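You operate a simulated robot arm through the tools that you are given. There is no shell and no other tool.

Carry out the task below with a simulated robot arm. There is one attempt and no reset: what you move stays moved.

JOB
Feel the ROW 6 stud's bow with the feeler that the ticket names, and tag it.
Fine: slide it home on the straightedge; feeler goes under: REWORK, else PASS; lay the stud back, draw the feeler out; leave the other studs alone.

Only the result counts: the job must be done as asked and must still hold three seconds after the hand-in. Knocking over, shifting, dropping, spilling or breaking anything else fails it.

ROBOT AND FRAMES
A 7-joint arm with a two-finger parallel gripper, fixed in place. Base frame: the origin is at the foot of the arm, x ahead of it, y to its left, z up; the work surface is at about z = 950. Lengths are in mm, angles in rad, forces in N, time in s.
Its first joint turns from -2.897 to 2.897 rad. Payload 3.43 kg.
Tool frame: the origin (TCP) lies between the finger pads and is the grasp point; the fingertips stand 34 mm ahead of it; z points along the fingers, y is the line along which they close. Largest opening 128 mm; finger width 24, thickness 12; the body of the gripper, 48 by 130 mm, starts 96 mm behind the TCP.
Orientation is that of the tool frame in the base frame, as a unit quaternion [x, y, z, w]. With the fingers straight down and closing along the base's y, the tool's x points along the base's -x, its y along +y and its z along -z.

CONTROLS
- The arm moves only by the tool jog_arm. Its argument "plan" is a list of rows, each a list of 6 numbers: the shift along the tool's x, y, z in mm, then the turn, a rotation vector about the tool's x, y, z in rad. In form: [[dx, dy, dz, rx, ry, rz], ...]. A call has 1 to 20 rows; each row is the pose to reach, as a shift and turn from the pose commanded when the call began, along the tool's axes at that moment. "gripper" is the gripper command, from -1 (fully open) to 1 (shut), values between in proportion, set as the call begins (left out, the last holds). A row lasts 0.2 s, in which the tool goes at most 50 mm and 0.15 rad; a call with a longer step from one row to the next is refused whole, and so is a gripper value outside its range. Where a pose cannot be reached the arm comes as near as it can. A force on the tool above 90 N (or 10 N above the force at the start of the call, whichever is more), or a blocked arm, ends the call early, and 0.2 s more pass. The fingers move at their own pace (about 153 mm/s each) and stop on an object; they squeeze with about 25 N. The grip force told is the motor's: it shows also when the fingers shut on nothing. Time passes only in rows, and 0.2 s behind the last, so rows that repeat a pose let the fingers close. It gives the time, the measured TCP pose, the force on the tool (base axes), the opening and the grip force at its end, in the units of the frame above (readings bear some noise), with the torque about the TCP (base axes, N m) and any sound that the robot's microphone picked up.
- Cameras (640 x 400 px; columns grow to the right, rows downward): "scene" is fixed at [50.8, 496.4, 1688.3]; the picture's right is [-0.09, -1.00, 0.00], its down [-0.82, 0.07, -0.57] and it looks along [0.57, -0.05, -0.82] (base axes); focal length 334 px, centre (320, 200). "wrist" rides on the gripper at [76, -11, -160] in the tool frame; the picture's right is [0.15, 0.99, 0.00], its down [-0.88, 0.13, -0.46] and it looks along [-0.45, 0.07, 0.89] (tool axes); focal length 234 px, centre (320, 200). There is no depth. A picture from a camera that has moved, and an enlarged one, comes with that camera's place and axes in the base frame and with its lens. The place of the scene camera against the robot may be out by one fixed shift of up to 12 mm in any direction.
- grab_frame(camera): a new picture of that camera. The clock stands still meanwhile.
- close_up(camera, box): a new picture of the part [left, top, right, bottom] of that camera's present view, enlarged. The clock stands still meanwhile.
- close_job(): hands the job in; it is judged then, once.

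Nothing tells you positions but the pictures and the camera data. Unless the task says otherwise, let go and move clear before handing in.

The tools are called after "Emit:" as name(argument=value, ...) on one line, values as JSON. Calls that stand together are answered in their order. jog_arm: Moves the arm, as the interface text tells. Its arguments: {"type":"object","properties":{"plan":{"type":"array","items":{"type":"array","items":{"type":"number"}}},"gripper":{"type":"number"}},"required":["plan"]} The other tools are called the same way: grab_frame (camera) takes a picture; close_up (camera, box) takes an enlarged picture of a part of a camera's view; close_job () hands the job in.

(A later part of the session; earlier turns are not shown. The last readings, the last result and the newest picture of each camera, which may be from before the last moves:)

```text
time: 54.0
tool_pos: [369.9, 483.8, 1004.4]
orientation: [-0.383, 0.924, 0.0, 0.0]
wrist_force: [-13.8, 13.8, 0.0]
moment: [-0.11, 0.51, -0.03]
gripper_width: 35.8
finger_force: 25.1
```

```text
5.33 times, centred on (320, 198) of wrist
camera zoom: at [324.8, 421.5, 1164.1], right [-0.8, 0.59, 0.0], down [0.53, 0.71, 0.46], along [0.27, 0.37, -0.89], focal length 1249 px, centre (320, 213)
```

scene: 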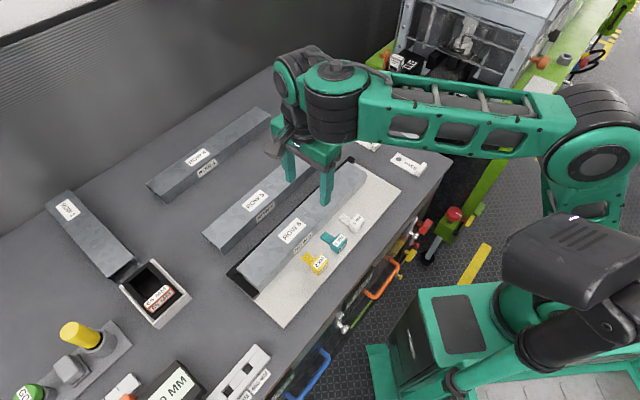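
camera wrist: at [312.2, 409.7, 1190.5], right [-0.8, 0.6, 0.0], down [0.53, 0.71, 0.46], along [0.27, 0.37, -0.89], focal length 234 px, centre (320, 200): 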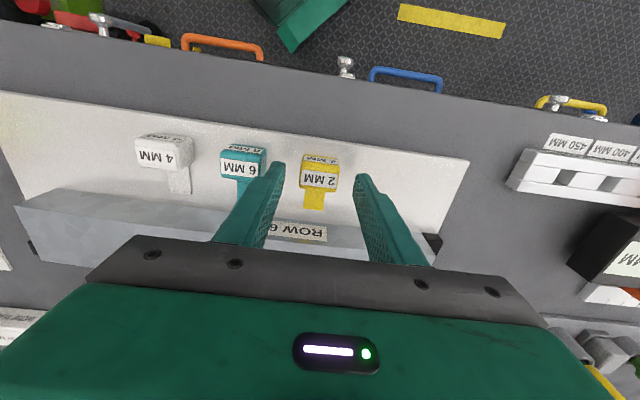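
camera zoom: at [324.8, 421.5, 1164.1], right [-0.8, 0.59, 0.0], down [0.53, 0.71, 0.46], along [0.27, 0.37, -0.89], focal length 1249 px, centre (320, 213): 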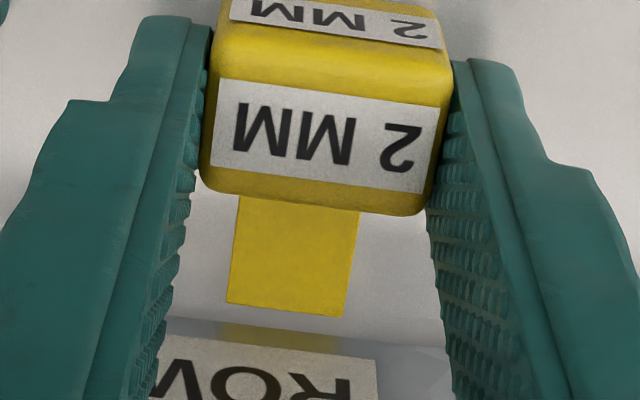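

The tip is now about 5 mm short of the stud's lower edge. I'll correct the side load again and advance 4 mm more.

Emit:
jog_arm(plan=[[0, 0.6, 0, 0, 0, 0], [-1, 1.2, 0, 0, 0, 0], [-2.5, 1.2, 0, 0, 0, 0], [-4, 1.2, 0, 0, 0, 0], [-4, 1.2, 0, 0, 0, 0]])

Emit:
close_up(camera="wrist", box=[260, 160, 380, 235])

```text
time: 55.2
tool_pos: [373.9, 488.5, 1003.6]
orientation: [-0.382, 0.924, 0.001, 0.001]
wrist_force: [-6.1, 6.2, 6.3]
moment: [-0.54, 0.37, -0.09]
gripper_width: 35.9
finger_force: 24.9
```

```text
5.33 times, centred on (320, 198) of wrist
camera zoom: at [328.0, 424.9, 1164.1], right [-0.8, 0.6, 0.0], down [0.53, 0.71, 0.46], along [0.27, 0.37, -0.89], focal length 1249 px, centre (320, 213)
```

zoom: 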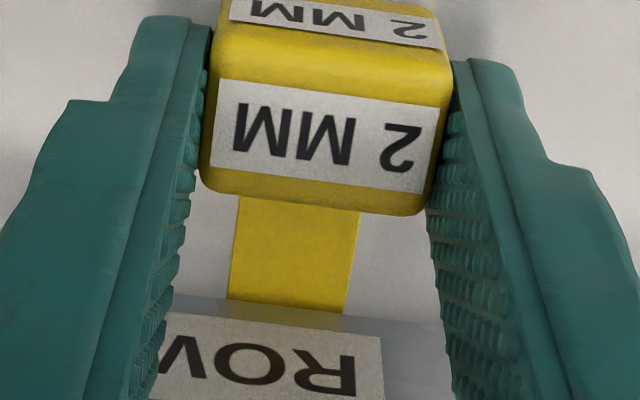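

The tip is right at the stud's lower edge with no push force yet. Advancing another 4 mm.

Emit:
jog_arm(plan=[[-1, 0.3, 0, 0, 0, 0], [-2, 0.3, 0, 0, 0, 0], [-3, 0.3, 0, 0, 0, 0], [-4, 0.3, 0, 0, 0, 0], [-4, 0.3, 0, 0, 0, 0]])

Emit:
close_up(camera="wrist", box=[260, 160, 380, 235])

```text
time: 56.4
tool_pos: [376.7, 488.4, 1005.4]
orientation: [-0.381, 0.924, 0.001, 0.0]
wrist_force: [2.0, -1.3, 14.9]
moment: [-0.01, -0.36, -0.02]
gripper_width: 35.9
finger_force: 24.7
```

```text
5.33 times, centred on (320, 198) of wrist
camera zoom: at [330.6, 427.6, 1164.0], right [-0.8, 0.6, 0.0], down [0.53, 0.71, 0.46], along [0.27, 0.37, -0.89], focal length 1249 px, centre (320, 213)
```

zoom: 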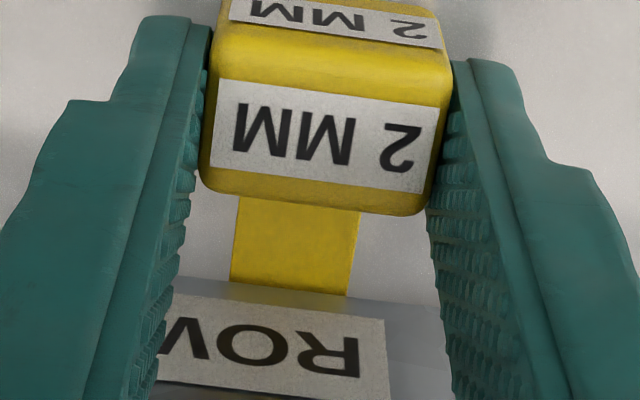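

The tongue is now going under the stud edge with no resistance. I'll relieve the downward load and keep advancing.

Emit:
jog_arm(plan=[[-1.5, 0, -0.5, 0, 0, 0], [-3, 0, -0.7, 0, 0, 0], [-4.5, 0, -0.7, 0, 0, 0], [-6, 0, -0.7, 0, 0, 0], [-6, 0, -0.7, 0, 0, 0]])

Emit:
close_up(camera="wrist", box=[260, 160, 380, 235])

```text
time: 57.6
tool_pos: [381.3, 495.3, 1004.2]
orientation: [-0.382, 0.924, 0.0, -0.001]
wrist_force: [-1.3, -0.8, -0.5]
moment: [0.25, -0.38, -0.24]
gripper_width: 35.9
finger_force: 25.0
```

```text
5.33 times, centred on (320, 198) of wrist
camera zoom: at [335.5, 432.4, 1164.1], right [-0.8, 0.6, 0.0], down [0.53, 0.71, 0.46], along [0.27, 0.37, -0.89], focal length 1249 px, centre (320, 213)
```

zoom: 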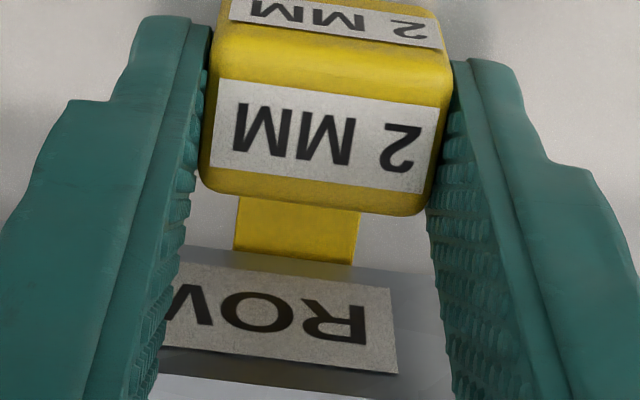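

The tongue is about 10 mm under with no push force (about 1.5 N). I'll advance 9 mm more to be sure that it really goes under.

Emit:
jog_arm(plan=[[-2, 0, 0, 0, 0, 0], [-4, 0, 0, 0, 0, 0], [-6, 0, 0, 0, 0, 0], [-8, 0, 0, 0, 0, 0], [-9, 0, 0, 0, 0, 0], [-9, 0, 0, 0, 0, 0]])

Emit:
close_up(camera="wrist", box=[260, 160, 380, 235])

Emit:
grab_frame(camera="scene")

Emit:
close_up(camera="scene", box=[220, 225, 316, 285])

```text
time: 59.0
tool_pos: [387.2, 500.6, 1005.0]
orientation: [-0.383, 0.924, 0.001, 0.0]
wrist_force: [-10.0, -18.9, 0.6]
moment: [-0.55, 0.16, 0.0]
gripper_width: 35.9
finger_force: 25.0
```

```text
5.33 times, centred on (320, 198) of wrist
camera zoom: at [341.2, 438.2, 1165.3], right [-0.8, 0.6, 0.0], down [0.53, 0.71, 0.46], along [0.27, 0.37, -0.89], focal length 1249 px, centre (320, 213)
```

zoom: 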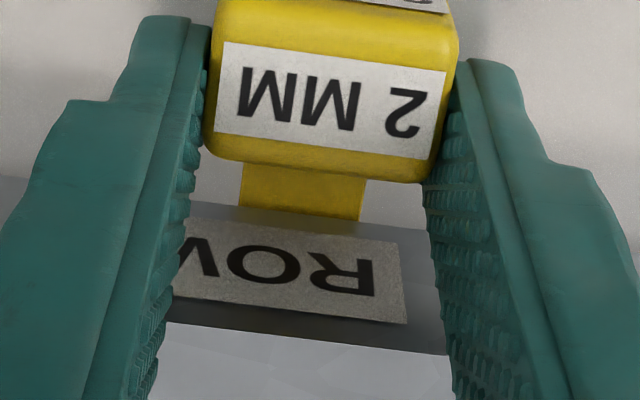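

```text
taken
```

scene: 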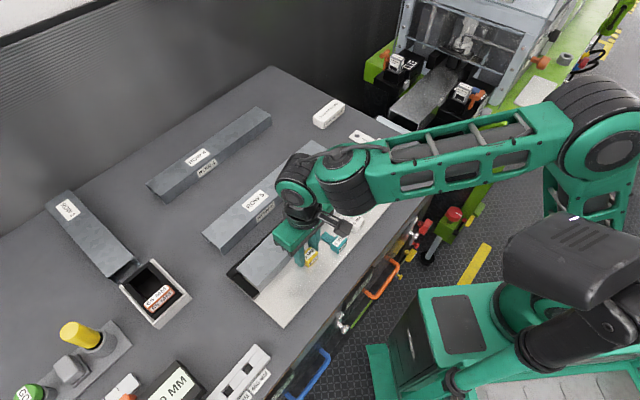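

```text
6.67 times, centred on (268, 255) of scene
camera zoom: at [50.8, 496.4, 1688.3], right [-0.09, -1.0, 0.0], down [-0.82, 0.07, -0.57], along [0.57, -0.05, -0.82], focal length 2226 px, centre (667, -167)
```

zoom: 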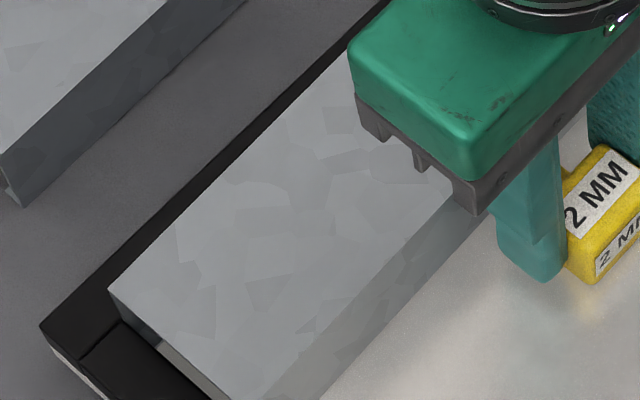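

The feeler went about 15 mm under freely, then stopped at the end of its travel and the fingers slipped a little on the handle. So the gap is more than 2 mm and the verdict is REWORK. I'll draw the feeler back out now.

Emit:
jog_arm(plan=[[2, 0, 0, 0, 0, 0], [5, 0, 0, 0, 0, 0], [8, 0, 0, 0, 0, 0], [11, 0, 0, 0, 0, 0], [14, 0, 0, 0, 0, 0], [16, 0, 0, 0, 0, 0], [16, 0, 0, 0, 0, 0]])

Emit:
close_up(camera="wrist", box=[200, 100, 440, 250])

```text
time: 60.6
tool_pos: [375.2, 489.2, 1004.6]
orientation: [-0.384, 0.923, 0.001, 0.0]
wrist_force: [7.6, -6.6, 19.0]
moment: [-0.52, -0.42, 0.06]
gripper_width: 35.9
finger_force: 24.8
```

```text
2.67 times, centred on (320, 175) of wrist
camera zoom: at [330.1, 426.9, 1164.5], right [-0.8, 0.6, 0.0], down [0.53, 0.71, 0.46], along [0.27, 0.37, -0.89], focal length 624 px, centre (320, 267)
```

zoom: 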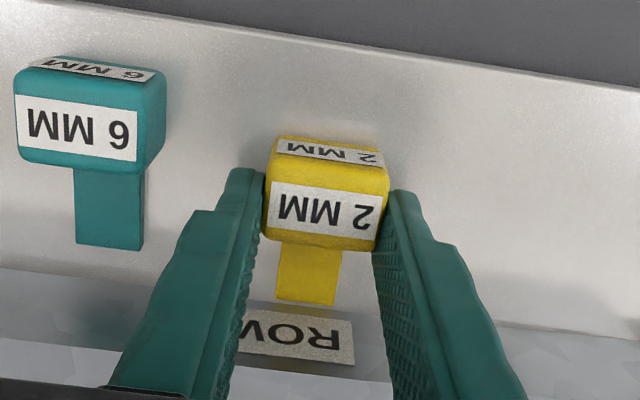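

The feeler is drawing out with the hand. I'll pull 12 mm more, back to where it lay, with a bit less downward load.

Emit:
jog_arm(plan=[[0, -0.2, -0.8, 0, 0, 0], [3, -0.2, -0.8, 0, 0, 0], [6, -0.2, -0.8, 0, 0, 0], [9, -0.2, -0.8, 0, 0, 0], [12, -0.2, -0.8, 0, 0, 0], [12, -0.2, -0.8, 0, 0, 0]])

Emit:
close_up(camera="wrist", box=[200, 100, 440, 250])

```text
time: 62.0
tool_pos: [366.2, 480.0, 1005.2]
orientation: [-0.383, 0.924, -0.001, 0.0]
wrist_force: [6.8, -7.5, -3.0]
moment: [-0.46, -0.1, -0.03]
gripper_width: 36.1
finger_force: 25.4
```

```text
2.67 times, centred on (320, 175) of wrist
camera zoom: at [321.1, 418.3, 1164.6], right [-0.8, 0.6, 0.0], down [0.53, 0.71, 0.46], along [0.27, 0.37, -0.89], focal length 624 px, centre (320, 267)
```

zoom: 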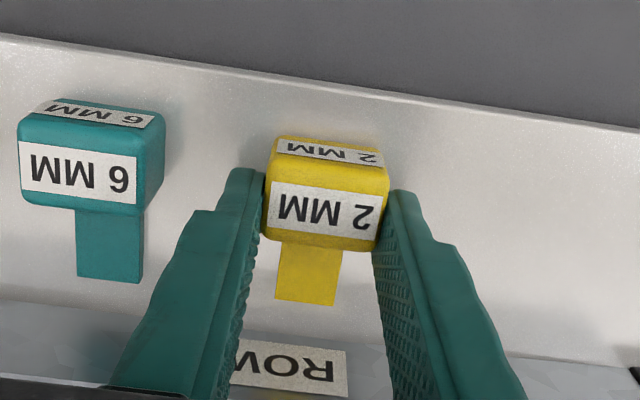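

The feeler is back in line with the 6 MM one, fully out from under the stud. I'll open and rise straight up.

Emit:
jog_arm(plan=[[0, 0, 0, 0, 0, 0], [0, 0, 0, 0, 0, 0], [0, 0, -10, 0, 0, 0], [0, 0, -30, 0, 0, 0], [0, 0, -55, 0, 0, 0], [0, 0, -80, 0, 0, 0], [0, 0, -105, 0, 0, 0], [0, 0, -125, 0, 0, 0]], gripper=0.156)

Emit:
grab_frame(camera="wrist")

Emit:
close_up(camera="wrist", box=[150, 80, 390, 230])

```text
time: 63.8
tool_pos: [366.9, 478.7, 1130.9]
orientation: [-0.383, 0.924, 0.001, 0.0]
wrist_force: [0.1, 0.0, -0.2]
moment: [0.0, 0.0, 0.0]
gripper_width: 53.9
finger_force: 0.0
```

```text
taken
camera wrist: at [321.5, 417.6, 1290.4], right [-0.8, 0.6, 0.0], down [0.53, 0.71, 0.46], along [0.27, 0.37, -0.89], focal length 234 px, centre (320, 200)
```

wrist: 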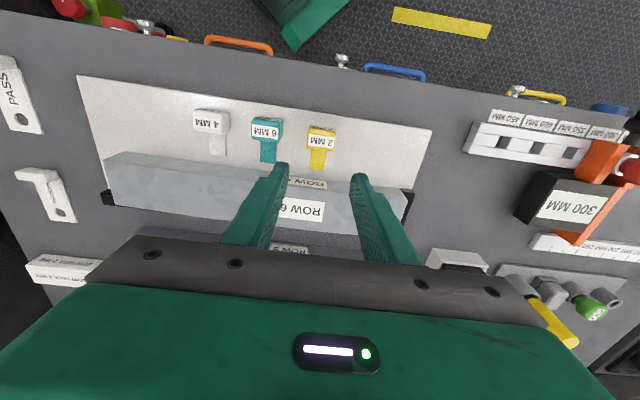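

```text
2.67 times, centred on (270, 155) of wrist
camera zoom: at [321.5, 417.6, 1290.4], right [-0.8, 0.6, 0.0], down [0.53, 0.71, 0.46], along [0.27, 0.37, -0.89], focal length 624 px, centre (453, 320)
```

zoom: 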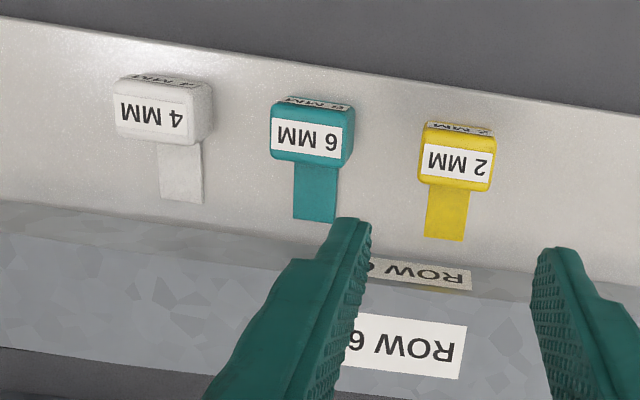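

The feeler lies back in its place and the stud is still home. Now I return to the stud orientation above its middle, with the fingers open 85 mm, to pick it up and lay it back.

Emit:
jog_arm(plan=[[-7, -6, 0, 0, 0, 0.131], [-14, -12, 0, 0, 0, 0.262], [-21, -18, 0, 0, 0, 0.393], [-28, -24, 0, 0, 0, 0.524], [-35, -30, 0, 0, 0, 0.655], [-42, -36, 0, 0, 0, 0.786], [-49, -42, 0, 0, 0, 0.917], [-56, -48, 0, 0, 0, 1.048], [-63, -54, 0, 0, 0, 1.178], [-70, -60, 0, 0, 0, 1.309], [-78, -66, 0, 0, 0, 1.44], [-84.7, -72.3, 0, 0, 0, 1.5708], [-84.7, -72.3, 0, 0, 0, 1.5708]], gripper=-0.33)

Emit:
grab_frame(camera="wrist")

Emit:
close_up(camera="scene", box=[140, 150, 300, 250])

```text
time: 66.6
tool_pos: [477.6, 489.3, 1131.2]
orientation: [0.383, 0.924, 0.001, -0.001]
wrist_force: [1.0, 0.1, 0.1]
moment: [0.0, 0.01, -0.02]
gripper_width: 84.9
finger_force: 0.1
```

```text
taken
camera wrist: at [416.8, 534.7, 1289.6], right [0.6, 0.8, 0.0], down [0.71, -0.53, 0.45], along [0.36, -0.27, -0.89], focal length 234 px, centre (320, 200)
```

wrist: 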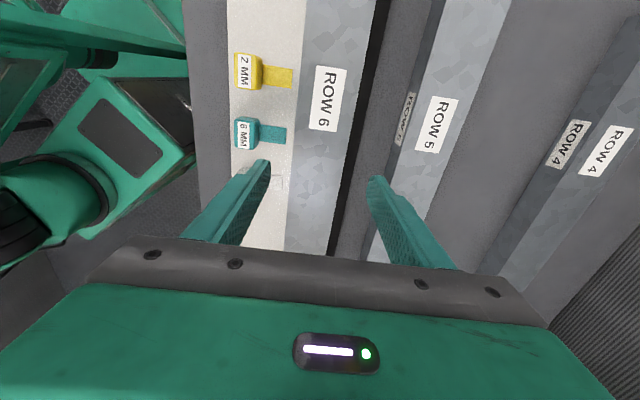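

```text
4.00 times, centred on (220, 200) of scene
camera zoom: at [50.8, 496.4, 1688.3], right [-0.09, -1.0, 0.0], down [-0.82, 0.07, -0.57], along [0.57, -0.05, -0.82], focal length 1336 px, centre (720, 200)
```

zoom: 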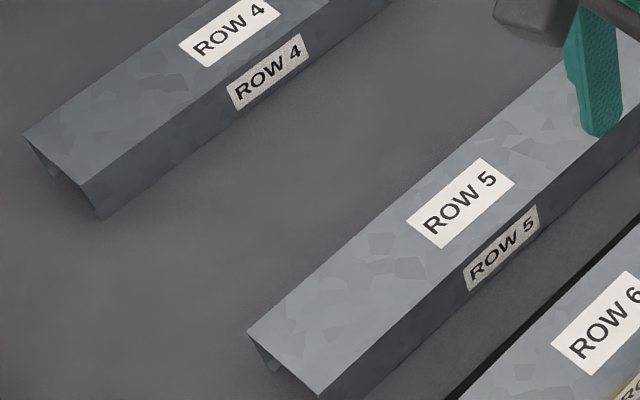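

Aligned over the stud. I'll descend to z≈1017 (tips just above the fence top) and close.

Emit:
jog_arm(plan=[[0, -0.5, 20, 0, 0, 0], [0, -0.5, 45, 0, 0, 0], [0, -0.5, 70, 0, 0, 0], [0, -0.5, 90, 0, 0, 0], [0, -0.5, 104, 0, 0, 0], [0, -0.5, 111, 0, 0, 0], [0, -0.5, 113, 0, 0, 0], [0, -0.5, 113, 0, 0, 0]])

Emit:
jog_arm(plan=[[0, 0, 0, 0, 0, 0], [0, 0, 0, 0, 0, 0], [0, 0, 0, 0, 0, 0], [0, 0, 0, 0, 0, 0]], gripper=1)

```text
time: 68.4
tool_pos: [476.9, 488.1, 1016.3]
orientation: [0.383, 0.924, 0.0, -0.001]
wrist_force: [0.3, -0.8, -1.0]
moment: [0.01, -0.03, 0.02]
gripper_width: 85.2
finger_force: 0.1
```

```text
time: 69.4
tool_pos: [475.2, 488.6, 1016.9]
orientation: [0.383, 0.924, 0.001, -0.001]
wrist_force: [0.2, -0.5, 0.0]
moment: [0.0, 0.13, -0.04]
gripper_width: 65.3
finger_force: 24.5
```

Firm grip with no side load. Lifting the stud straight up and carrying it back over ROW 5.

Emit:
jog_arm(plan=[[0, 0, -6, 0, 0, 0], [0, 0, -15, 0, 0, 0], [0, 0, -28, 0, 0, 0], [0, 0, -42, 0, 0, 0], [0, 0, -56, 0, 0, 0], [0, 0, -68, 0, 0, 0], [0, 0, -75, 0, 0, 0], [0, 0, -75, 0, 0, 0]])

Emit:
grab_frame(camera="scene")

```text
time: 71.2
tool_pos: [477.4, 488.1, 1092.6]
orientation: [0.383, 0.924, 0.0, -0.001]
wrist_force: [1.6, 0.7, -2.4]
moment: [0.03, -0.02, 0.02]
gripper_width: 64.8
finger_force: 25.1
```

```text
taken
```

scene: 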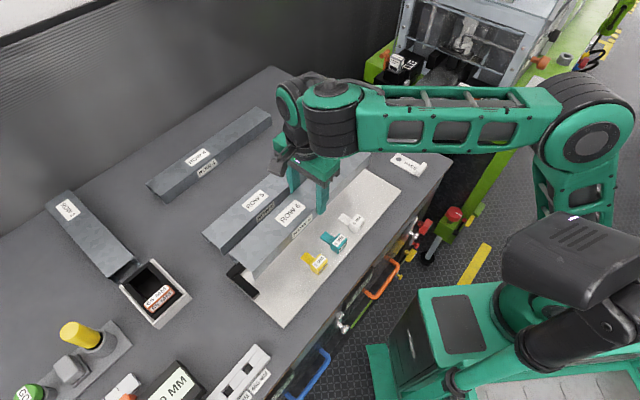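

The stud hangs level. I'll carry it over ROW 5 to above its old place, adding the small outward tilt needed for reach.

Emit:
jog_arm(plan=[[-1, 15, 0, 0, 0, 0], [-2, 40, 0, -0.004, 0, 0], [-4, 65, 0, -0.009, 0, 0], [-5, 90, 0, -0.014, 0, 0], [-6, 115, 2, -0.019, 0, 0], [-7, 140, 5, -0.024, 0, 0], [-8, 162, 8, -0.029, 0, 0], [-9, 180, 12, -0.034, 0, 0], [-10, 190, 14, -0.036, 0, 0], [-10, 190, 14, -0.036, 0, 0]])

Emit:
close_up(camera="scene", box=[140, 150, 300, 250])

Emit:
grab_frame(camera="wrist")

```text
time: 73.4
tool_pos: [620.1, 618.7, 1079.1]
orientation: [0.383, 0.924, 0.017, 0.007]
wrist_force: [-0.5, -0.7, -3.0]
moment: [-0.01, -0.03, 0.0]
gripper_width: 64.7
finger_force: 25.1
```

```text
4.00 times, centred on (220, 200) of scene
camera zoom: at [50.8, 496.4, 1688.3], right [-0.09, -1.0, 0.0], down [-0.82, 0.07, -0.57], along [0.57, -0.05, -0.82], focal length 1336 px, centre (720, 200)
```

zoom: 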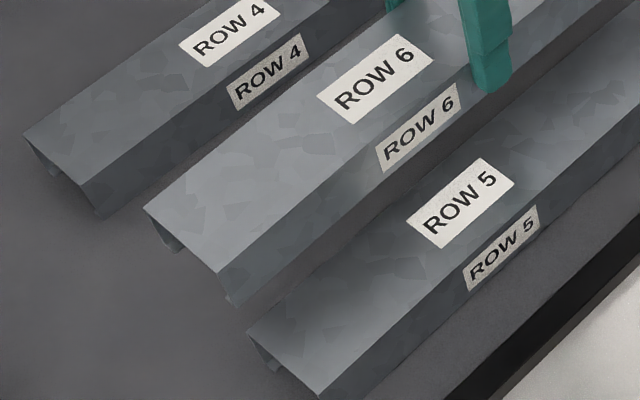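

```text
taken
camera wrist: at [554.5, 658.7, 1238.6], right [0.6, 0.8, 0.04], down [0.7, -0.54, 0.46], along [0.39, -0.25, -0.89], focal length 234 px, centre (320, 200)
```

wrist: 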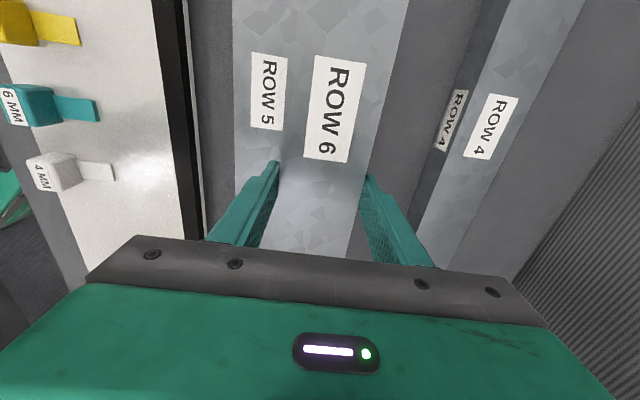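

Above its old place with ROW 5 cleared. I'll lower it along the reverse of the lift path to just above the table.

Emit:
jog_arm(plan=[[0, 8, 8, 0, 0, 0], [0, 15, 16, 0, 0, 0], [0, 21, 24, 0, 0, 0], [0, 27, 32, 0, 0, 0], [0, 32, 40, 0, 0, 0], [0, 37, 47, 0, 0, 0], [0, 41, 53, 0, 0, 0], [0, 45, 59, 0, 0, 0], [0, 47, 63, 0, 0, 0], [0, 47, 63, 0, 0, 0]])

Emit:
close_up(camera="scene", box=[160, 185, 256, 245])

Emit:
close_up(camera="scene", box=[140, 150, 300, 250])

```text
time: 75.6
tool_pos: [655.7, 655.7, 1018.0]
orientation: [0.382, 0.924, 0.017, 0.006]
wrist_force: [-0.2, -0.5, -2.9]
moment: [-0.01, -0.01, 0.02]
gripper_width: 64.8
finger_force: 25.3
```

```text
6.67 times, centred on (208, 215) of scene
camera zoom: at [50.8, 496.4, 1688.3], right [-0.09, -1.0, 0.0], down [-0.82, 0.07, -0.57], along [0.57, -0.05, -0.82], focal length 2226 px, centre (1067, 100)
```

zoom: 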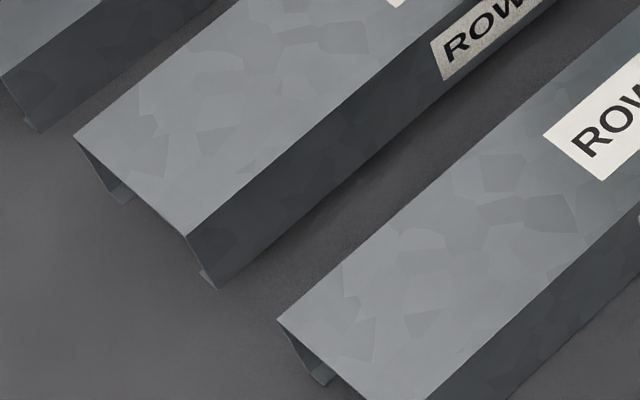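

```text
4.00 times, centred on (220, 200) of scene
camera zoom: at [50.8, 496.4, 1688.3], right [-0.09, -1.0, 0.0], down [-0.82, 0.07, -0.57], along [0.57, -0.05, -0.82], focal length 1336 px, centre (720, 200)
```

zoom: 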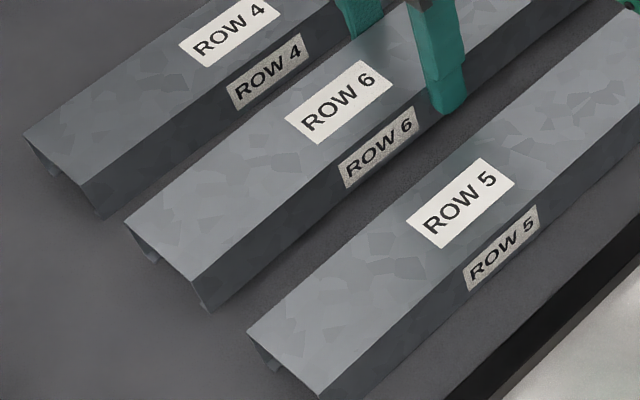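

It's about 8 mm above the table and within 3 mm of its original spot by comparison with the first pictures. I'll move 2.5 mm outward, 1.5 mm back along its length, and set it down.

Emit:
jog_arm(plan=[[-0.5, 0.5, 2, 0, 0, 0], [-1, 1, 4, 0, 0, 0], [-1.5, 2, 6, 0, 0, 0], [-1.5, 2.5, 7.5, 0, 0, 0], [-1.5, 2.5, 8.5, 0, 0, 0], [-1.5, 2.5, 8.5, 0, 0, 0]])

Emit:
close_up(camera="scene", box=[160, 185, 256, 245])

```text
time: 77.0
tool_pos: [658.7, 655.4, 1009.9]
orientation: [0.383, 0.924, 0.017, 0.005]
wrist_force: [-0.3, 0.1, -3.3]
moment: [0.01, 0.0, -0.01]
gripper_width: 64.9
finger_force: 25.0
```

```text
6.67 times, centred on (208, 215) of scene
camera zoom: at [50.8, 496.4, 1688.3], right [-0.09, -1.0, 0.0], down [-0.82, 0.07, -0.57], along [0.57, -0.05, -0.82], focal length 2226 px, centre (1067, 100)
```

zoom: 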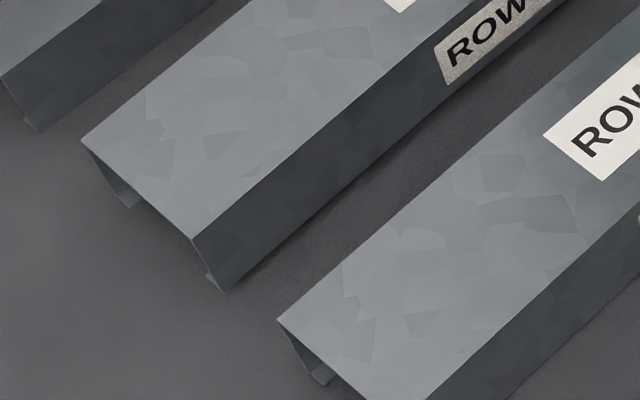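

Nearly matching the original corner positions; still no table contact. Lowering the last 2–3 mm.

Emit:
jog_arm(plan=[[0, 0, 1, 0, 0, 0], [0, 0, 2, 0, 0, 0], [0, 0, 2.5, 0, 0, 0], [0, 0, 2.5, 0, 0, 0]])

```text
time: 78.0
tool_pos: [660.0, 655.6, 1007.5]
orientation: [0.382, 0.924, 0.015, 0.006]
wrist_force: [-0.5, 0.2, -3.1]
moment: [-0.03, -0.02, 0.0]
gripper_width: 64.8
finger_force: 25.7
```

Emit:
jog_arm(plan=[[0, 0, 1, 0, 0, 0], [0, 0, 2, 0, 0, 0], [0, 0, 2, 0, 0, 0]])

Emit:
close_up(camera="scene", box=[160, 185, 256, 245])

```text
time: 78.8
tool_pos: [658.5, 655.9, 1006.4]
orientation: [0.383, 0.924, 0.016, 0.008]
wrist_force: [0.0, 0.1, -2.7]
moment: [-0.05, 0.01, 0.01]
gripper_width: 64.7
finger_force: 24.8
```

```text
6.67 times, centred on (208, 215) of scene
camera zoom: at [50.8, 496.4, 1688.3], right [-0.09, -1.0, 0.0], down [-0.82, 0.07, -0.57], along [0.57, -0.05, -0.82], focal length 2226 px, centre (1067, 100)
```

zoom: 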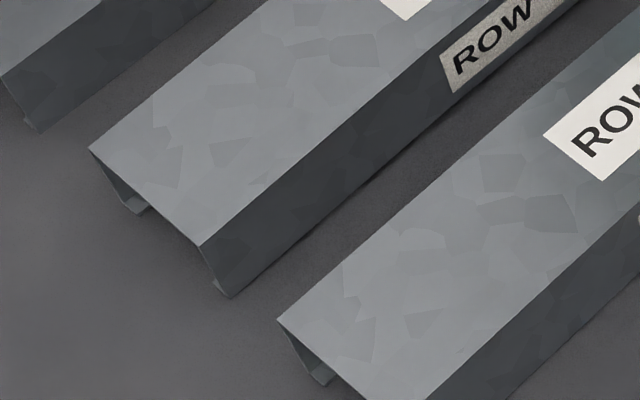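

Still just above the table; it needs about 3–4 mm outward and 1 mm along. I'll correct that and lower the last bit.

Emit:
jog_arm(plan=[[0.8, 1.5, 0, 0, 0, 0], [0.8, 3.5, 0.3, 0, 0, 0], [0.8, 3.5, 1.3, 0, 0, 0], [0.8, 3.5, 2.3, 0, 0, 0], [0.8, 3.5, 2.3, 0, 0, 0]])

Emit:
close_up(camera="scene", box=[160, 185, 256, 245])

```text
time: 80.0
tool_pos: [660.3, 657.8, 1003.1]
orientation: [0.382, 0.924, 0.017, 0.007]
wrist_force: [0.1, 1.2, -0.8]
moment: [-0.37, -0.29, 0.17]
gripper_width: 64.8
finger_force: 24.7
```

```text
6.67 times, centred on (208, 215) of scene
camera zoom: at [50.8, 496.4, 1688.3], right [-0.09, -1.0, 0.0], down [-0.82, 0.07, -0.57], along [0.57, -0.05, -0.82], focal length 2226 px, centre (1067, 100)
```

zoom: 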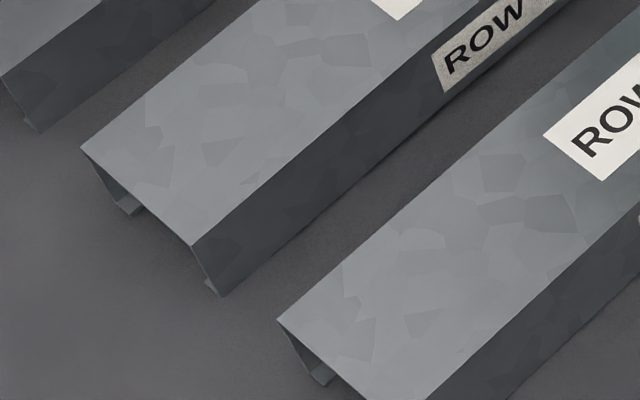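

The corners now match the original picture within a few pixels (about 1 mm), and the far end is touching. Lowering 1 mm more and releasing.

Emit:
jog_arm(plan=[[0, 0, 0.7, 0, 0, 0], [0, 0, 1.3, 0, 0, 0], [0, 0, 1.3, 0, 0, 0]])

Emit:
jog_arm(plan=[[0, 0, 0, 0, 0, 0], [0, 0, 0, 0, 0, 0], [0, 0, 0, 0, 0, 0]], gripper=-0.4)

Emit:
close_up(camera="scene", box=[160, 185, 256, 245])

Emit:
close_up(camera="wrist", box=[160, 100, 480, 300])

```text
time: 80.8
tool_pos: [659.8, 658.9, 1004.4]
orientation: [0.383, 0.923, 0.018, 0.006]
wrist_force: [0.9, 0.8, 10.4]
moment: [0.04, 0.56, -0.27]
gripper_width: 64.7
finger_force: 24.9
```

```text
time: 81.6
tool_pos: [660.9, 658.1, 1003.0]
orientation: [0.382, 0.924, 0.016, 0.005]
wrist_force: [-0.2, -0.4, 0.4]
moment: [0.02, -0.03, 0.04]
gripper_width: 89.9
finger_force: 0.1
```

```text
6.67 times, centred on (208, 215) of scene
camera zoom: at [50.8, 496.4, 1688.3], right [-0.09, -1.0, 0.0], down [-0.82, 0.07, -0.57], along [0.57, -0.05, -0.82], focal length 2226 px, centre (1067, 100)
```

zoom: 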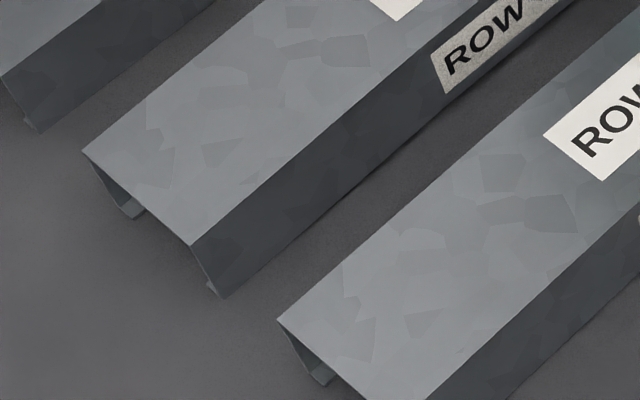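

```text
2.00 times, centred on (320, 200) of wrist
camera zoom: at [595.2, 700.4, 1161.8], right [0.6, 0.8, 0.04], down [0.7, -0.54, 0.46], along [0.39, -0.25, -0.89], focal length 468 px, centre (320, 200)
```

zoom: 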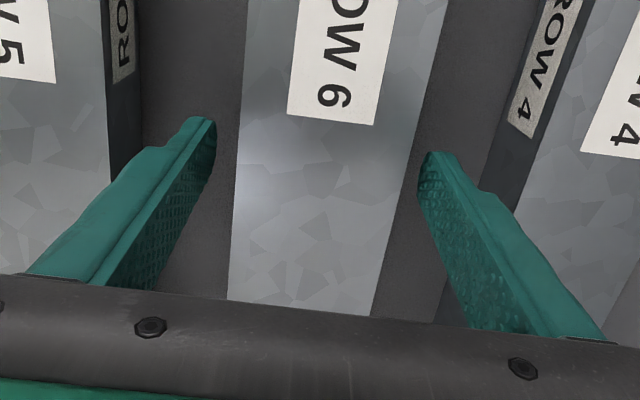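

The stud lies back within about 3 mm of where it started, level and released. I'll open slightly more and withdraw upward and inward along the reach limit, keeping finger clearance on both sides.

Emit:
jog_arm(plan=[[0, 0, -3, -0.015, 0, 0], [0, -0.5, -8, -0.03, 0, 0], [0, -2, -16, -0.045, 0, 0], [0, -4, -24, -0.05, 0, 0], [0, -6, -32, -0.05, 0, 0], [0, -9, -40, -0.05, 0, 0], [0, -9, -40, -0.05, 0, 0]], gripper=-0.53)

Emit:
close_up(camera="wrist", box=[160, 100, 480, 300])

Emit:
close_up(camera="scene", box=[160, 185, 256, 245])

```text
time: 83.2
tool_pos: [652.5, 650.2, 1040.3]
orientation: [0.382, 0.923, 0.039, 0.016]
wrist_force: [0.1, -0.7, 0.0]
moment: [0.02, -0.01, 0.03]
gripper_width: 97.5
finger_force: 0.1
```

```text
2.00 times, centred on (320, 200) of wrist
camera zoom: at [582.1, 686.4, 1199.1], right [0.59, 0.8, 0.09], down [0.69, -0.56, 0.46], along [0.42, -0.22, -0.88], focal length 468 px, centre (320, 200)
```

zoom: 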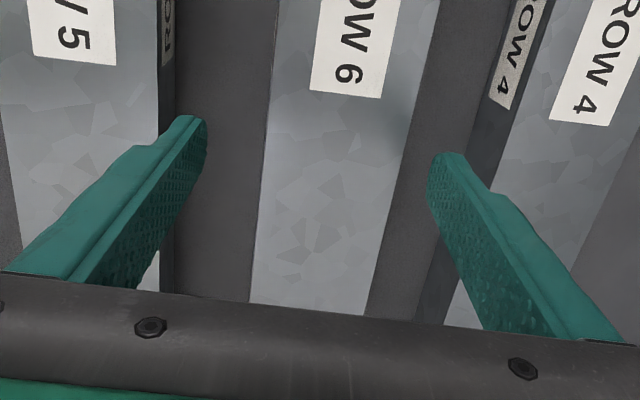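

```text
6.67 times, centred on (208, 215) of scene
camera zoom: at [50.8, 496.4, 1688.3], right [-0.09, -1.0, 0.0], down [-0.82, 0.07, -0.57], along [0.57, -0.05, -0.82], focal length 2226 px, centre (1067, 100)
```

zoom: 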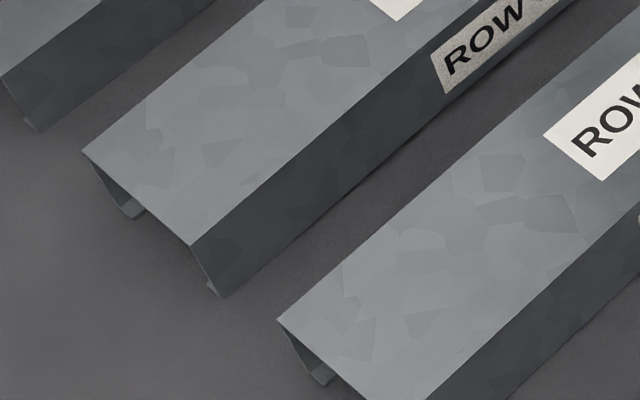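

The hand is clear and the stud is undisturbed. Next comes the REWORK tag: I'll back off, level the hand and turn it, then go to look at the tag from above.

Emit:
jog_arm(plan=[[0, -12, -10, 0, 0, 0], [0, -26, -22, 0.02, 0, 0], [0, -42, -36, 0.045, 0, 0], [0, -58, -50, 0.07, 0, 0], [0, -72, -60, 0.086, 0, 0], [0, -72, -60, 0.086, 0, 0]], gripper=-0.2)

Emit:
close_up(camera="scene", box=[340, 115, 436, 175])

Emit:
close_up(camera="scene", box=[260, 110, 356, 170])

```text
time: 84.6
tool_pos: [596.2, 593.4, 1094.8]
orientation: [0.382, 0.924, 0.0, -0.001]
wrist_force: [-0.4, 0.3, 1.1]
moment: [0.02, 0.0, 0.0]
gripper_width: 77.0
finger_force: 0.1
```

```text
6.67 times, centred on (388, 145) of scene
camera zoom: at [50.8, 496.4, 1688.3], right [-0.09, -1.0, 0.0], down [-0.82, 0.07, -0.57], along [0.57, -0.05, -0.82], focal length 2226 px, centre (-133, 567)
```

zoom: 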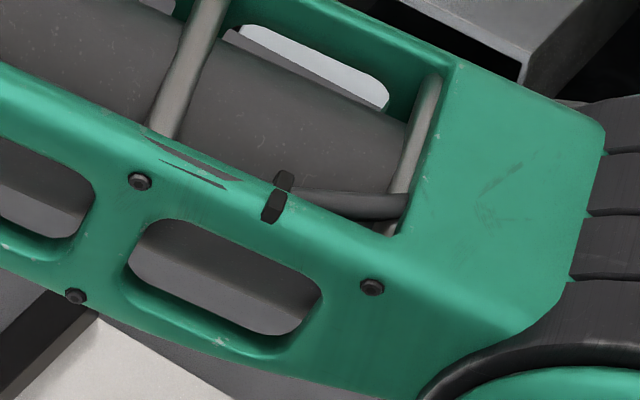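

```text
6.67 times, centred on (308, 140) of scene
camera zoom: at [50.8, 496.4, 1688.3], right [-0.09, -1.0, 0.0], down [-0.82, 0.07, -0.57], along [0.57, -0.05, -0.82], focal length 2226 px, centre (400, 600)
```

zoom: 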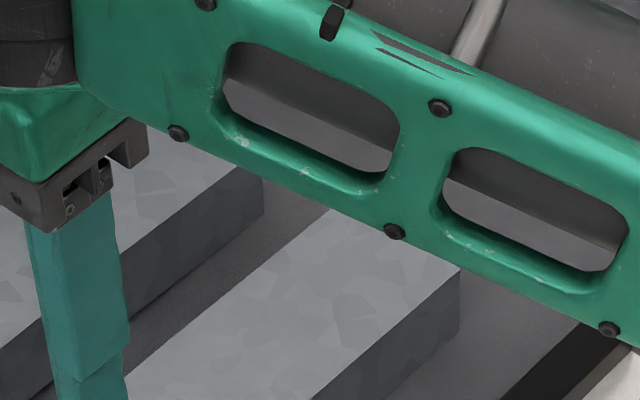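

Now over to the tag: I'll traverse to above the REWORK tag's upright tab, turning the hand 90° on the way.

Emit:
jog_arm(plan=[[-27, -12, -10, 0, 0, -0.131], [-54, -24, -20, 0, 0, -0.262], [-81, -36, -28, 0, 0, -0.393], [-108, -48, -35, 0, 0, -0.524], [-135, -60, -35, 0, 0, -0.655], [-162, -71, -35, 0, 0, -0.786], [-189, -82, -35, 0, 0, -0.917], [-216, -93, -35, 0, 0, -1.048], [-244, -105, -35, 0, 0, -1.178], [-272, -117, -35, 0, 0, -1.309], [-300, -128, -35, 0, 0, -1.44], [-327, -139, -35, 0, 0, -1.5708], [-327, -139, -35, 0, 0, -1.5708]])

Emit:
grab_frame(camera="wrist")

Emit:
grab_frame(camera="scene")

Emit:
close_up(camera="wrist", box=[200, 80, 440, 230])

```text
time: 87.4
tool_pos: [731.1, 261.4, 1130.9]
orientation: [-0.383, 0.924, 0.002, 0.0]
wrist_force: [-0.9, 0.1, -0.1]
moment: [-0.01, 0.02, -0.01]
gripper_width: 76.6
finger_force: 0.1
```

```text
taken
camera wrist: at [686.6, 200.0, 1290.2], right [-0.8, 0.59, 0.0], down [0.53, 0.71, 0.46], along [0.27, 0.37, -0.89], focal length 234 px, centre (320, 200)
```

wrist: 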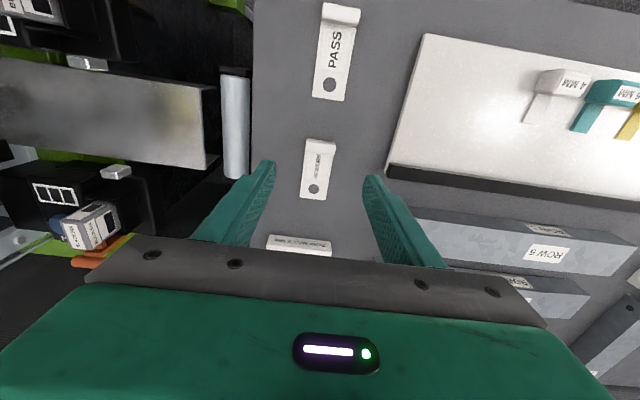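

```text
taken
```

scene: 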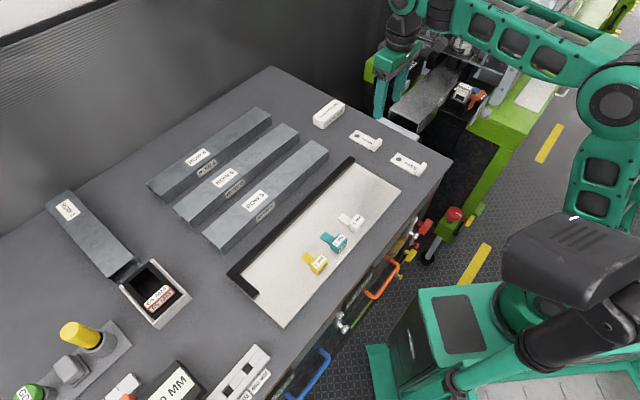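

```text
2.67 times, centred on (320, 155) of wrist
camera zoom: at [686.6, 200.0, 1290.2], right [-0.8, 0.59, 0.0], down [0.53, 0.71, 0.46], along [0.27, 0.37, -0.89], focal length 624 px, centre (320, 320)
```

zoom: 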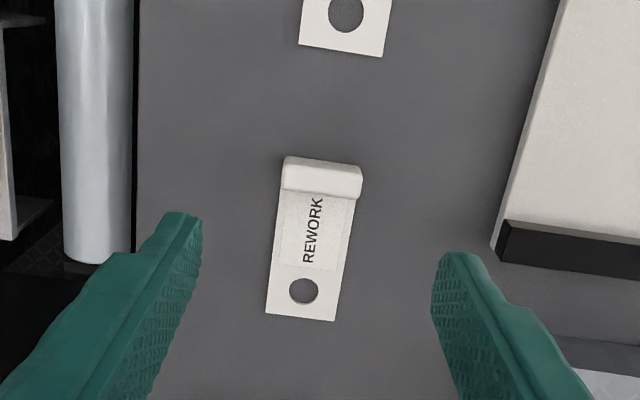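

The REWORK tag is right below, tab centred within about 3 mm of the tool axis, with PASS well away. I'll lower to z≈1030 and check.

Emit:
jog_arm(plan=[[-1, 0, 25, 0, 0, 0], [-2, 0.5, 50, 0, 0, 0], [-3, 0.8, 75, 0, 0, 0], [-3, 0.8, 95, 0, 0, 0], [-3, 0.8, 100, 0, 0, 0], [-3, 0.8, 100, 0, 0, 0]])

Emit:
close_up(camera="wrist", box=[200, 80, 440, 230])

Emit:
close_up(camera="scene", box=[320, 100, 416, 160])

```text
time: 88.8
tool_pos: [731.0, 266.2, 1029.2]
orientation: [-0.383, 0.924, 0.001, -0.001]
wrist_force: [-0.3, 0.3, 1.3]
moment: [0.0, 0.04, 0.03]
gripper_width: 77.2
finger_force: 0.0
```

```text
2.67 times, centred on (320, 155) of wrist
camera zoom: at [686.2, 204.5, 1188.4], right [-0.8, 0.6, 0.0], down [0.53, 0.71, 0.46], along [0.27, 0.37, -0.89], focal length 624 px, centre (320, 320)
```

zoom: 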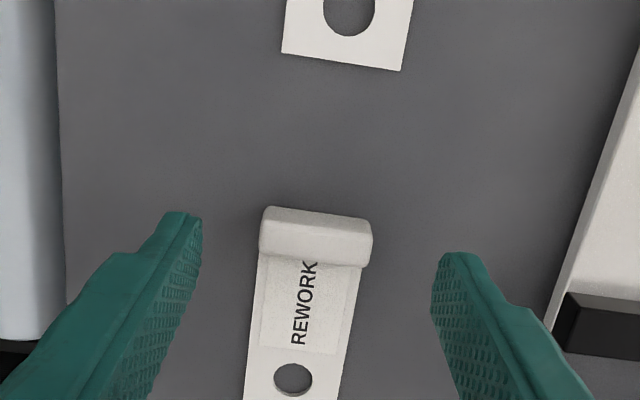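

```text
6.67 times, centred on (368, 130) of scene
camera zoom: at [50.8, 496.4, 1688.3], right [-0.09, -1.0, 0.0], down [-0.82, 0.07, -0.57], along [0.57, -0.05, -0.82], focal length 2226 px, centre (0, 667)
```

zoom: 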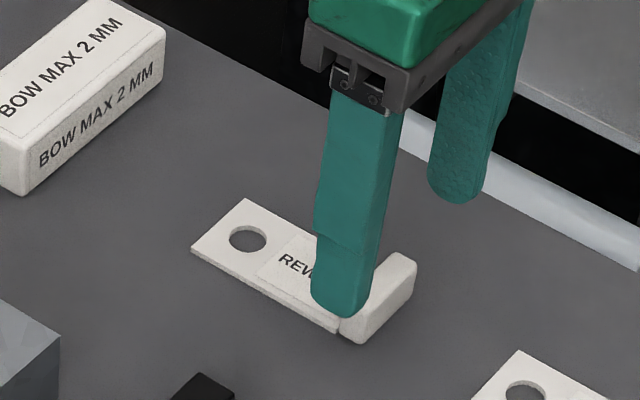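

Well centred on the tab. I'll lower so that the fingertips are a few millimetres above the table and close.

Emit:
jog_arm(plan=[[0, -1, 10, 0, 0, 0], [1, -1, 20, 0, 0, 0], [1, -1, 27, 0, 0, 0], [1, -1, 31, 0, 0, 0], [1, -1, 31, 0, 0, 0]])

Emit:
close_up(camera="wrist", box=[200, 80, 440, 230])

Emit:
close_up(camera="scene", box=[320, 100, 416, 160])

```text
time: 90.0
tool_pos: [732.4, 263.6, 997.5]
orientation: [-0.383, 0.924, 0.0, -0.001]
wrist_force: [0.4, 0.5, -0.5]
moment: [-0.02, -0.01, 0.01]
gripper_width: 76.9
finger_force: 0.0
```

```text
2.67 times, centred on (320, 155) of wrist
camera zoom: at [686.9, 202.4, 1157.2], right [-0.8, 0.6, 0.0], down [0.53, 0.71, 0.46], along [0.27, 0.37, -0.89], focal length 624 px, centre (320, 320)
```

zoom: 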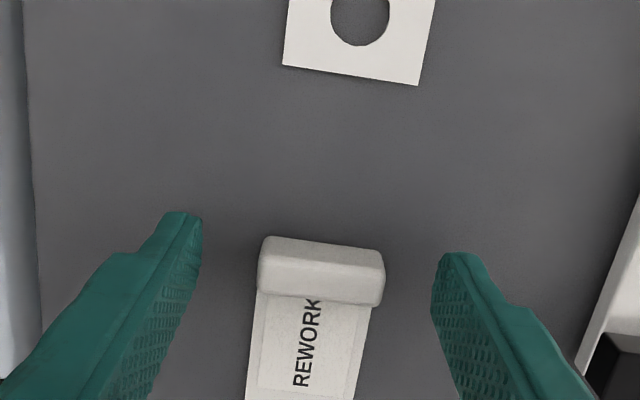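

```text
6.67 times, centred on (368, 130) of scene
camera zoom: at [50.8, 496.4, 1688.3], right [-0.09, -1.0, 0.0], down [-0.82, 0.07, -0.57], along [0.57, -0.05, -0.82], focal length 2226 px, centre (0, 667)
```

zoom: 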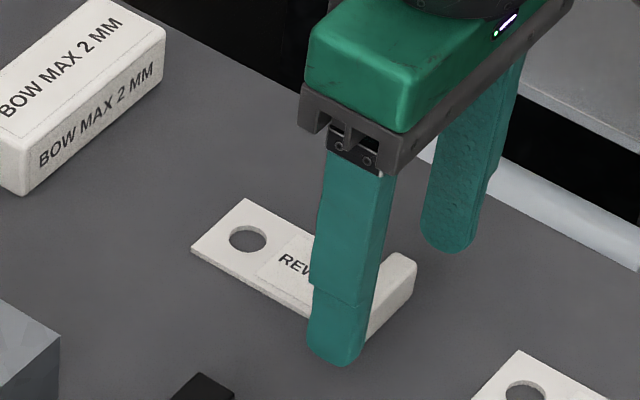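

The tab is between the pads. Closing on it.

Emit:
jog_arm(plan=[[0, 0, 0, 0, 0, 0], [0, 0, 0, 0, 0, 0], [0, 0, 0, 0, 0, 0], [0, 0, 0, 0, 0, 0]], gripper=1)

Emit:
close_up(camera="wrist", box=[200, 80, 440, 230])

```text
time: 91.0
tool_pos: [732.2, 262.8, 997.0]
orientation: [-0.383, 0.924, 0.002, -0.001]
wrist_force: [-0.2, 0.3, 0.2]
moment: [-0.03, -0.03, 0.01]
gripper_width: 41.2
finger_force: 25.2
```

```text
2.67 times, centred on (320, 155) of wrist
camera zoom: at [686.9, 202.4, 1157.2], right [-0.8, 0.6, 0.0], down [0.53, 0.71, 0.46], along [0.27, 0.37, -0.89], focal length 624 px, centre (320, 320)
```

zoom: 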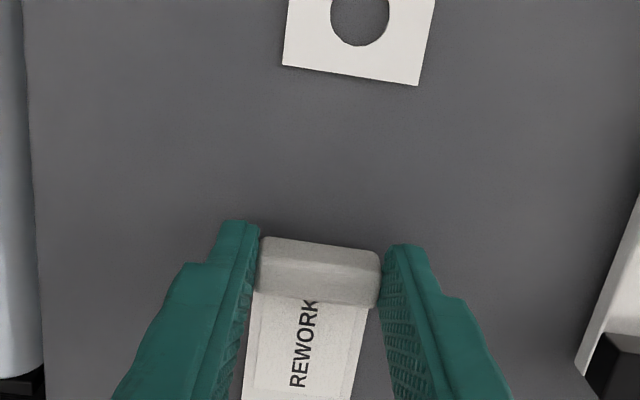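

The tag is held (41 mm). Lifting it and carrying it toward the ROW 6 stud, turning the hand so that the tag will lie along the stud.

Emit:
jog_arm(plan=[[0, 0, -10, 0, 0, 0], [0, 0, -30, 0, 0, 0], [0, 0, -55, 0, 0, 0], [0, 0, -80, 0, 0, 0], [0, 0, -105, 0, 0, 0], [0, 0, -105, 0, 0, 0]])

Emit:
grab_frame(camera="wrist")

Emit:
close_up(camera="scene", box=[300, 40, 460, 140])

```text
time: 92.4
tool_pos: [732.6, 265.0, 1102.8]
orientation: [-0.382, 0.924, 0.001, 0.0]
wrist_force: [0.2, 0.4, 0.0]
moment: [-0.01, 0.04, 0.01]
gripper_width: 40.7
finger_force: 24.7
```

```text
taken
camera wrist: at [687.0, 202.8, 1263.2], right [-0.8, 0.6, 0.0], down [0.53, 0.71, 0.46], along [0.27, 0.37, -0.89], focal length 234 px, centre (320, 200)
```

wrist: 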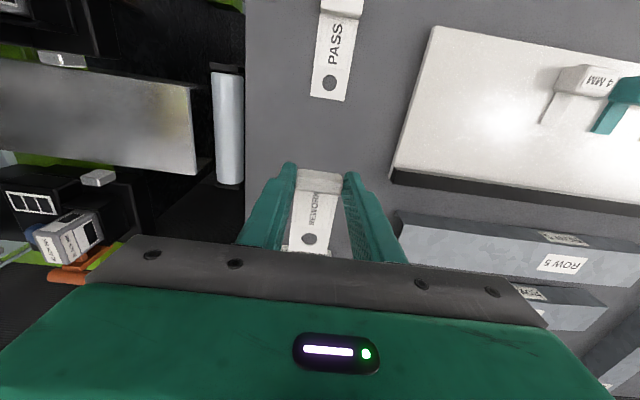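

```text
4.00 times, centred on (380, 90) of scene
camera zoom: at [50.8, 496.4, 1688.3], right [-0.09, -1.0, 0.0], down [-0.82, 0.07, -0.57], along [0.57, -0.05, -0.82], focal length 1336 px, centre (80, 640)
```

zoom: 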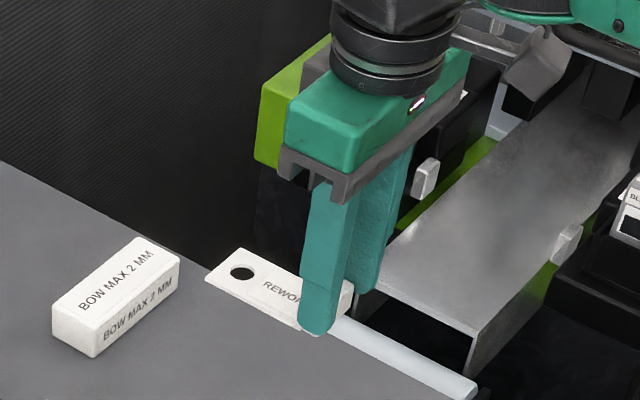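

The tag hangs level. Carrying it over to just inside ROW 6, over ROW 5, at safe height.

Emit:
jog_arm(plan=[[-8, 25, 0, 0, 0, 0.12], [-18, 50, 0, 0, 0, 0.24], [-29, 76, 0, 0, 0, 0.36], [-40, 102, 0, 0, 0, 0.48], [-51, 128, 0, 0, 0, 0.6], [-62, 154, 0, 0, 0, 0.72], [-73, 180, 0, 0, 0, 0.84], [-84, 206, 0, 0, 0, 0.96], [-95, 232, 0, 0, 0, 1.08], [-106, 258, 0, 0, 0, 1.2], [-116, 284, 0, 0, 0, 1.32], [-126, 308, 0, 0, 0, 1.44], [-134, 330, 0, 0, 0, 1.56], [-134.6, 330, 0, 0, 0, 1.5708], [-134.6, 330, 0, 0, 0, 1.5708]])

Emit:
grab_frame(camera="wrist")

Emit:
grab_frame(camera="scene")

Emit:
close_up(camera="scene", box=[160, 185, 256, 245])

```text
time: 95.6
tool_pos: [592.7, 595.7, 1102.1]
orientation: [0.383, 0.924, 0.001, -0.001]
wrist_force: [0.7, -0.4, 0.2]
moment: [-0.01, -0.03, -0.03]
gripper_width: 41.0
finger_force: 24.8
```

```text
taken
camera wrist: at [531.9, 640.5, 1263.4], right [0.6, 0.8, 0.0], down [0.71, -0.53, 0.45], along [0.37, -0.27, -0.89], focal length 234 px, centre (320, 200)
```

wrist: 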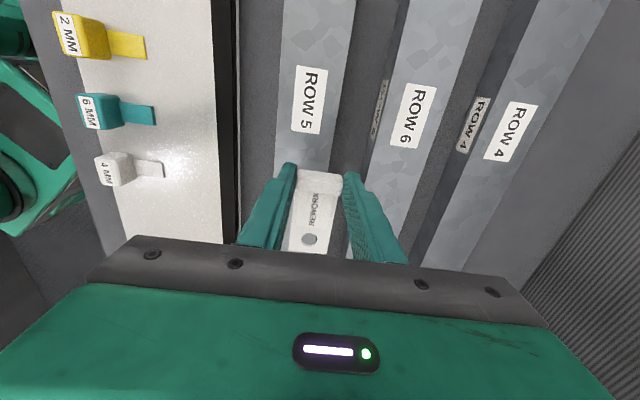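

```text
taken
```

scene: 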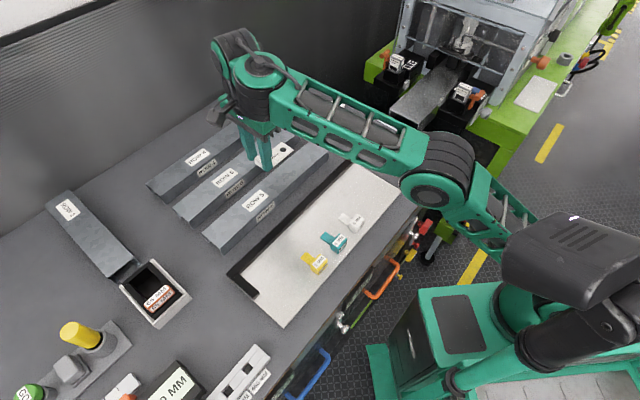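

```text
6.67 times, centred on (208, 215) of scene
camera zoom: at [50.8, 496.4, 1688.3], right [-0.09, -1.0, 0.0], down [-0.82, 0.07, -0.57], along [0.57, -0.05, -0.82], focal length 2226 px, centre (1067, 100)
```

zoom: 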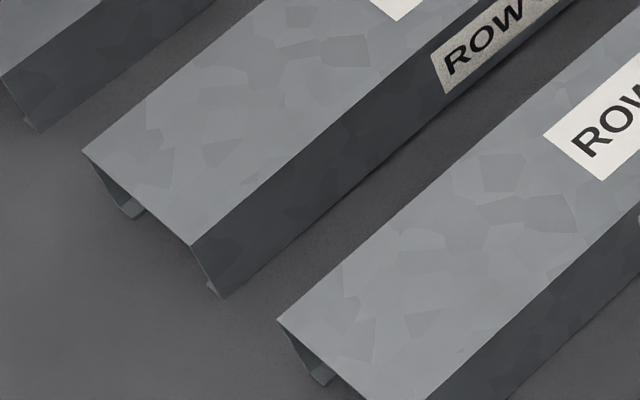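

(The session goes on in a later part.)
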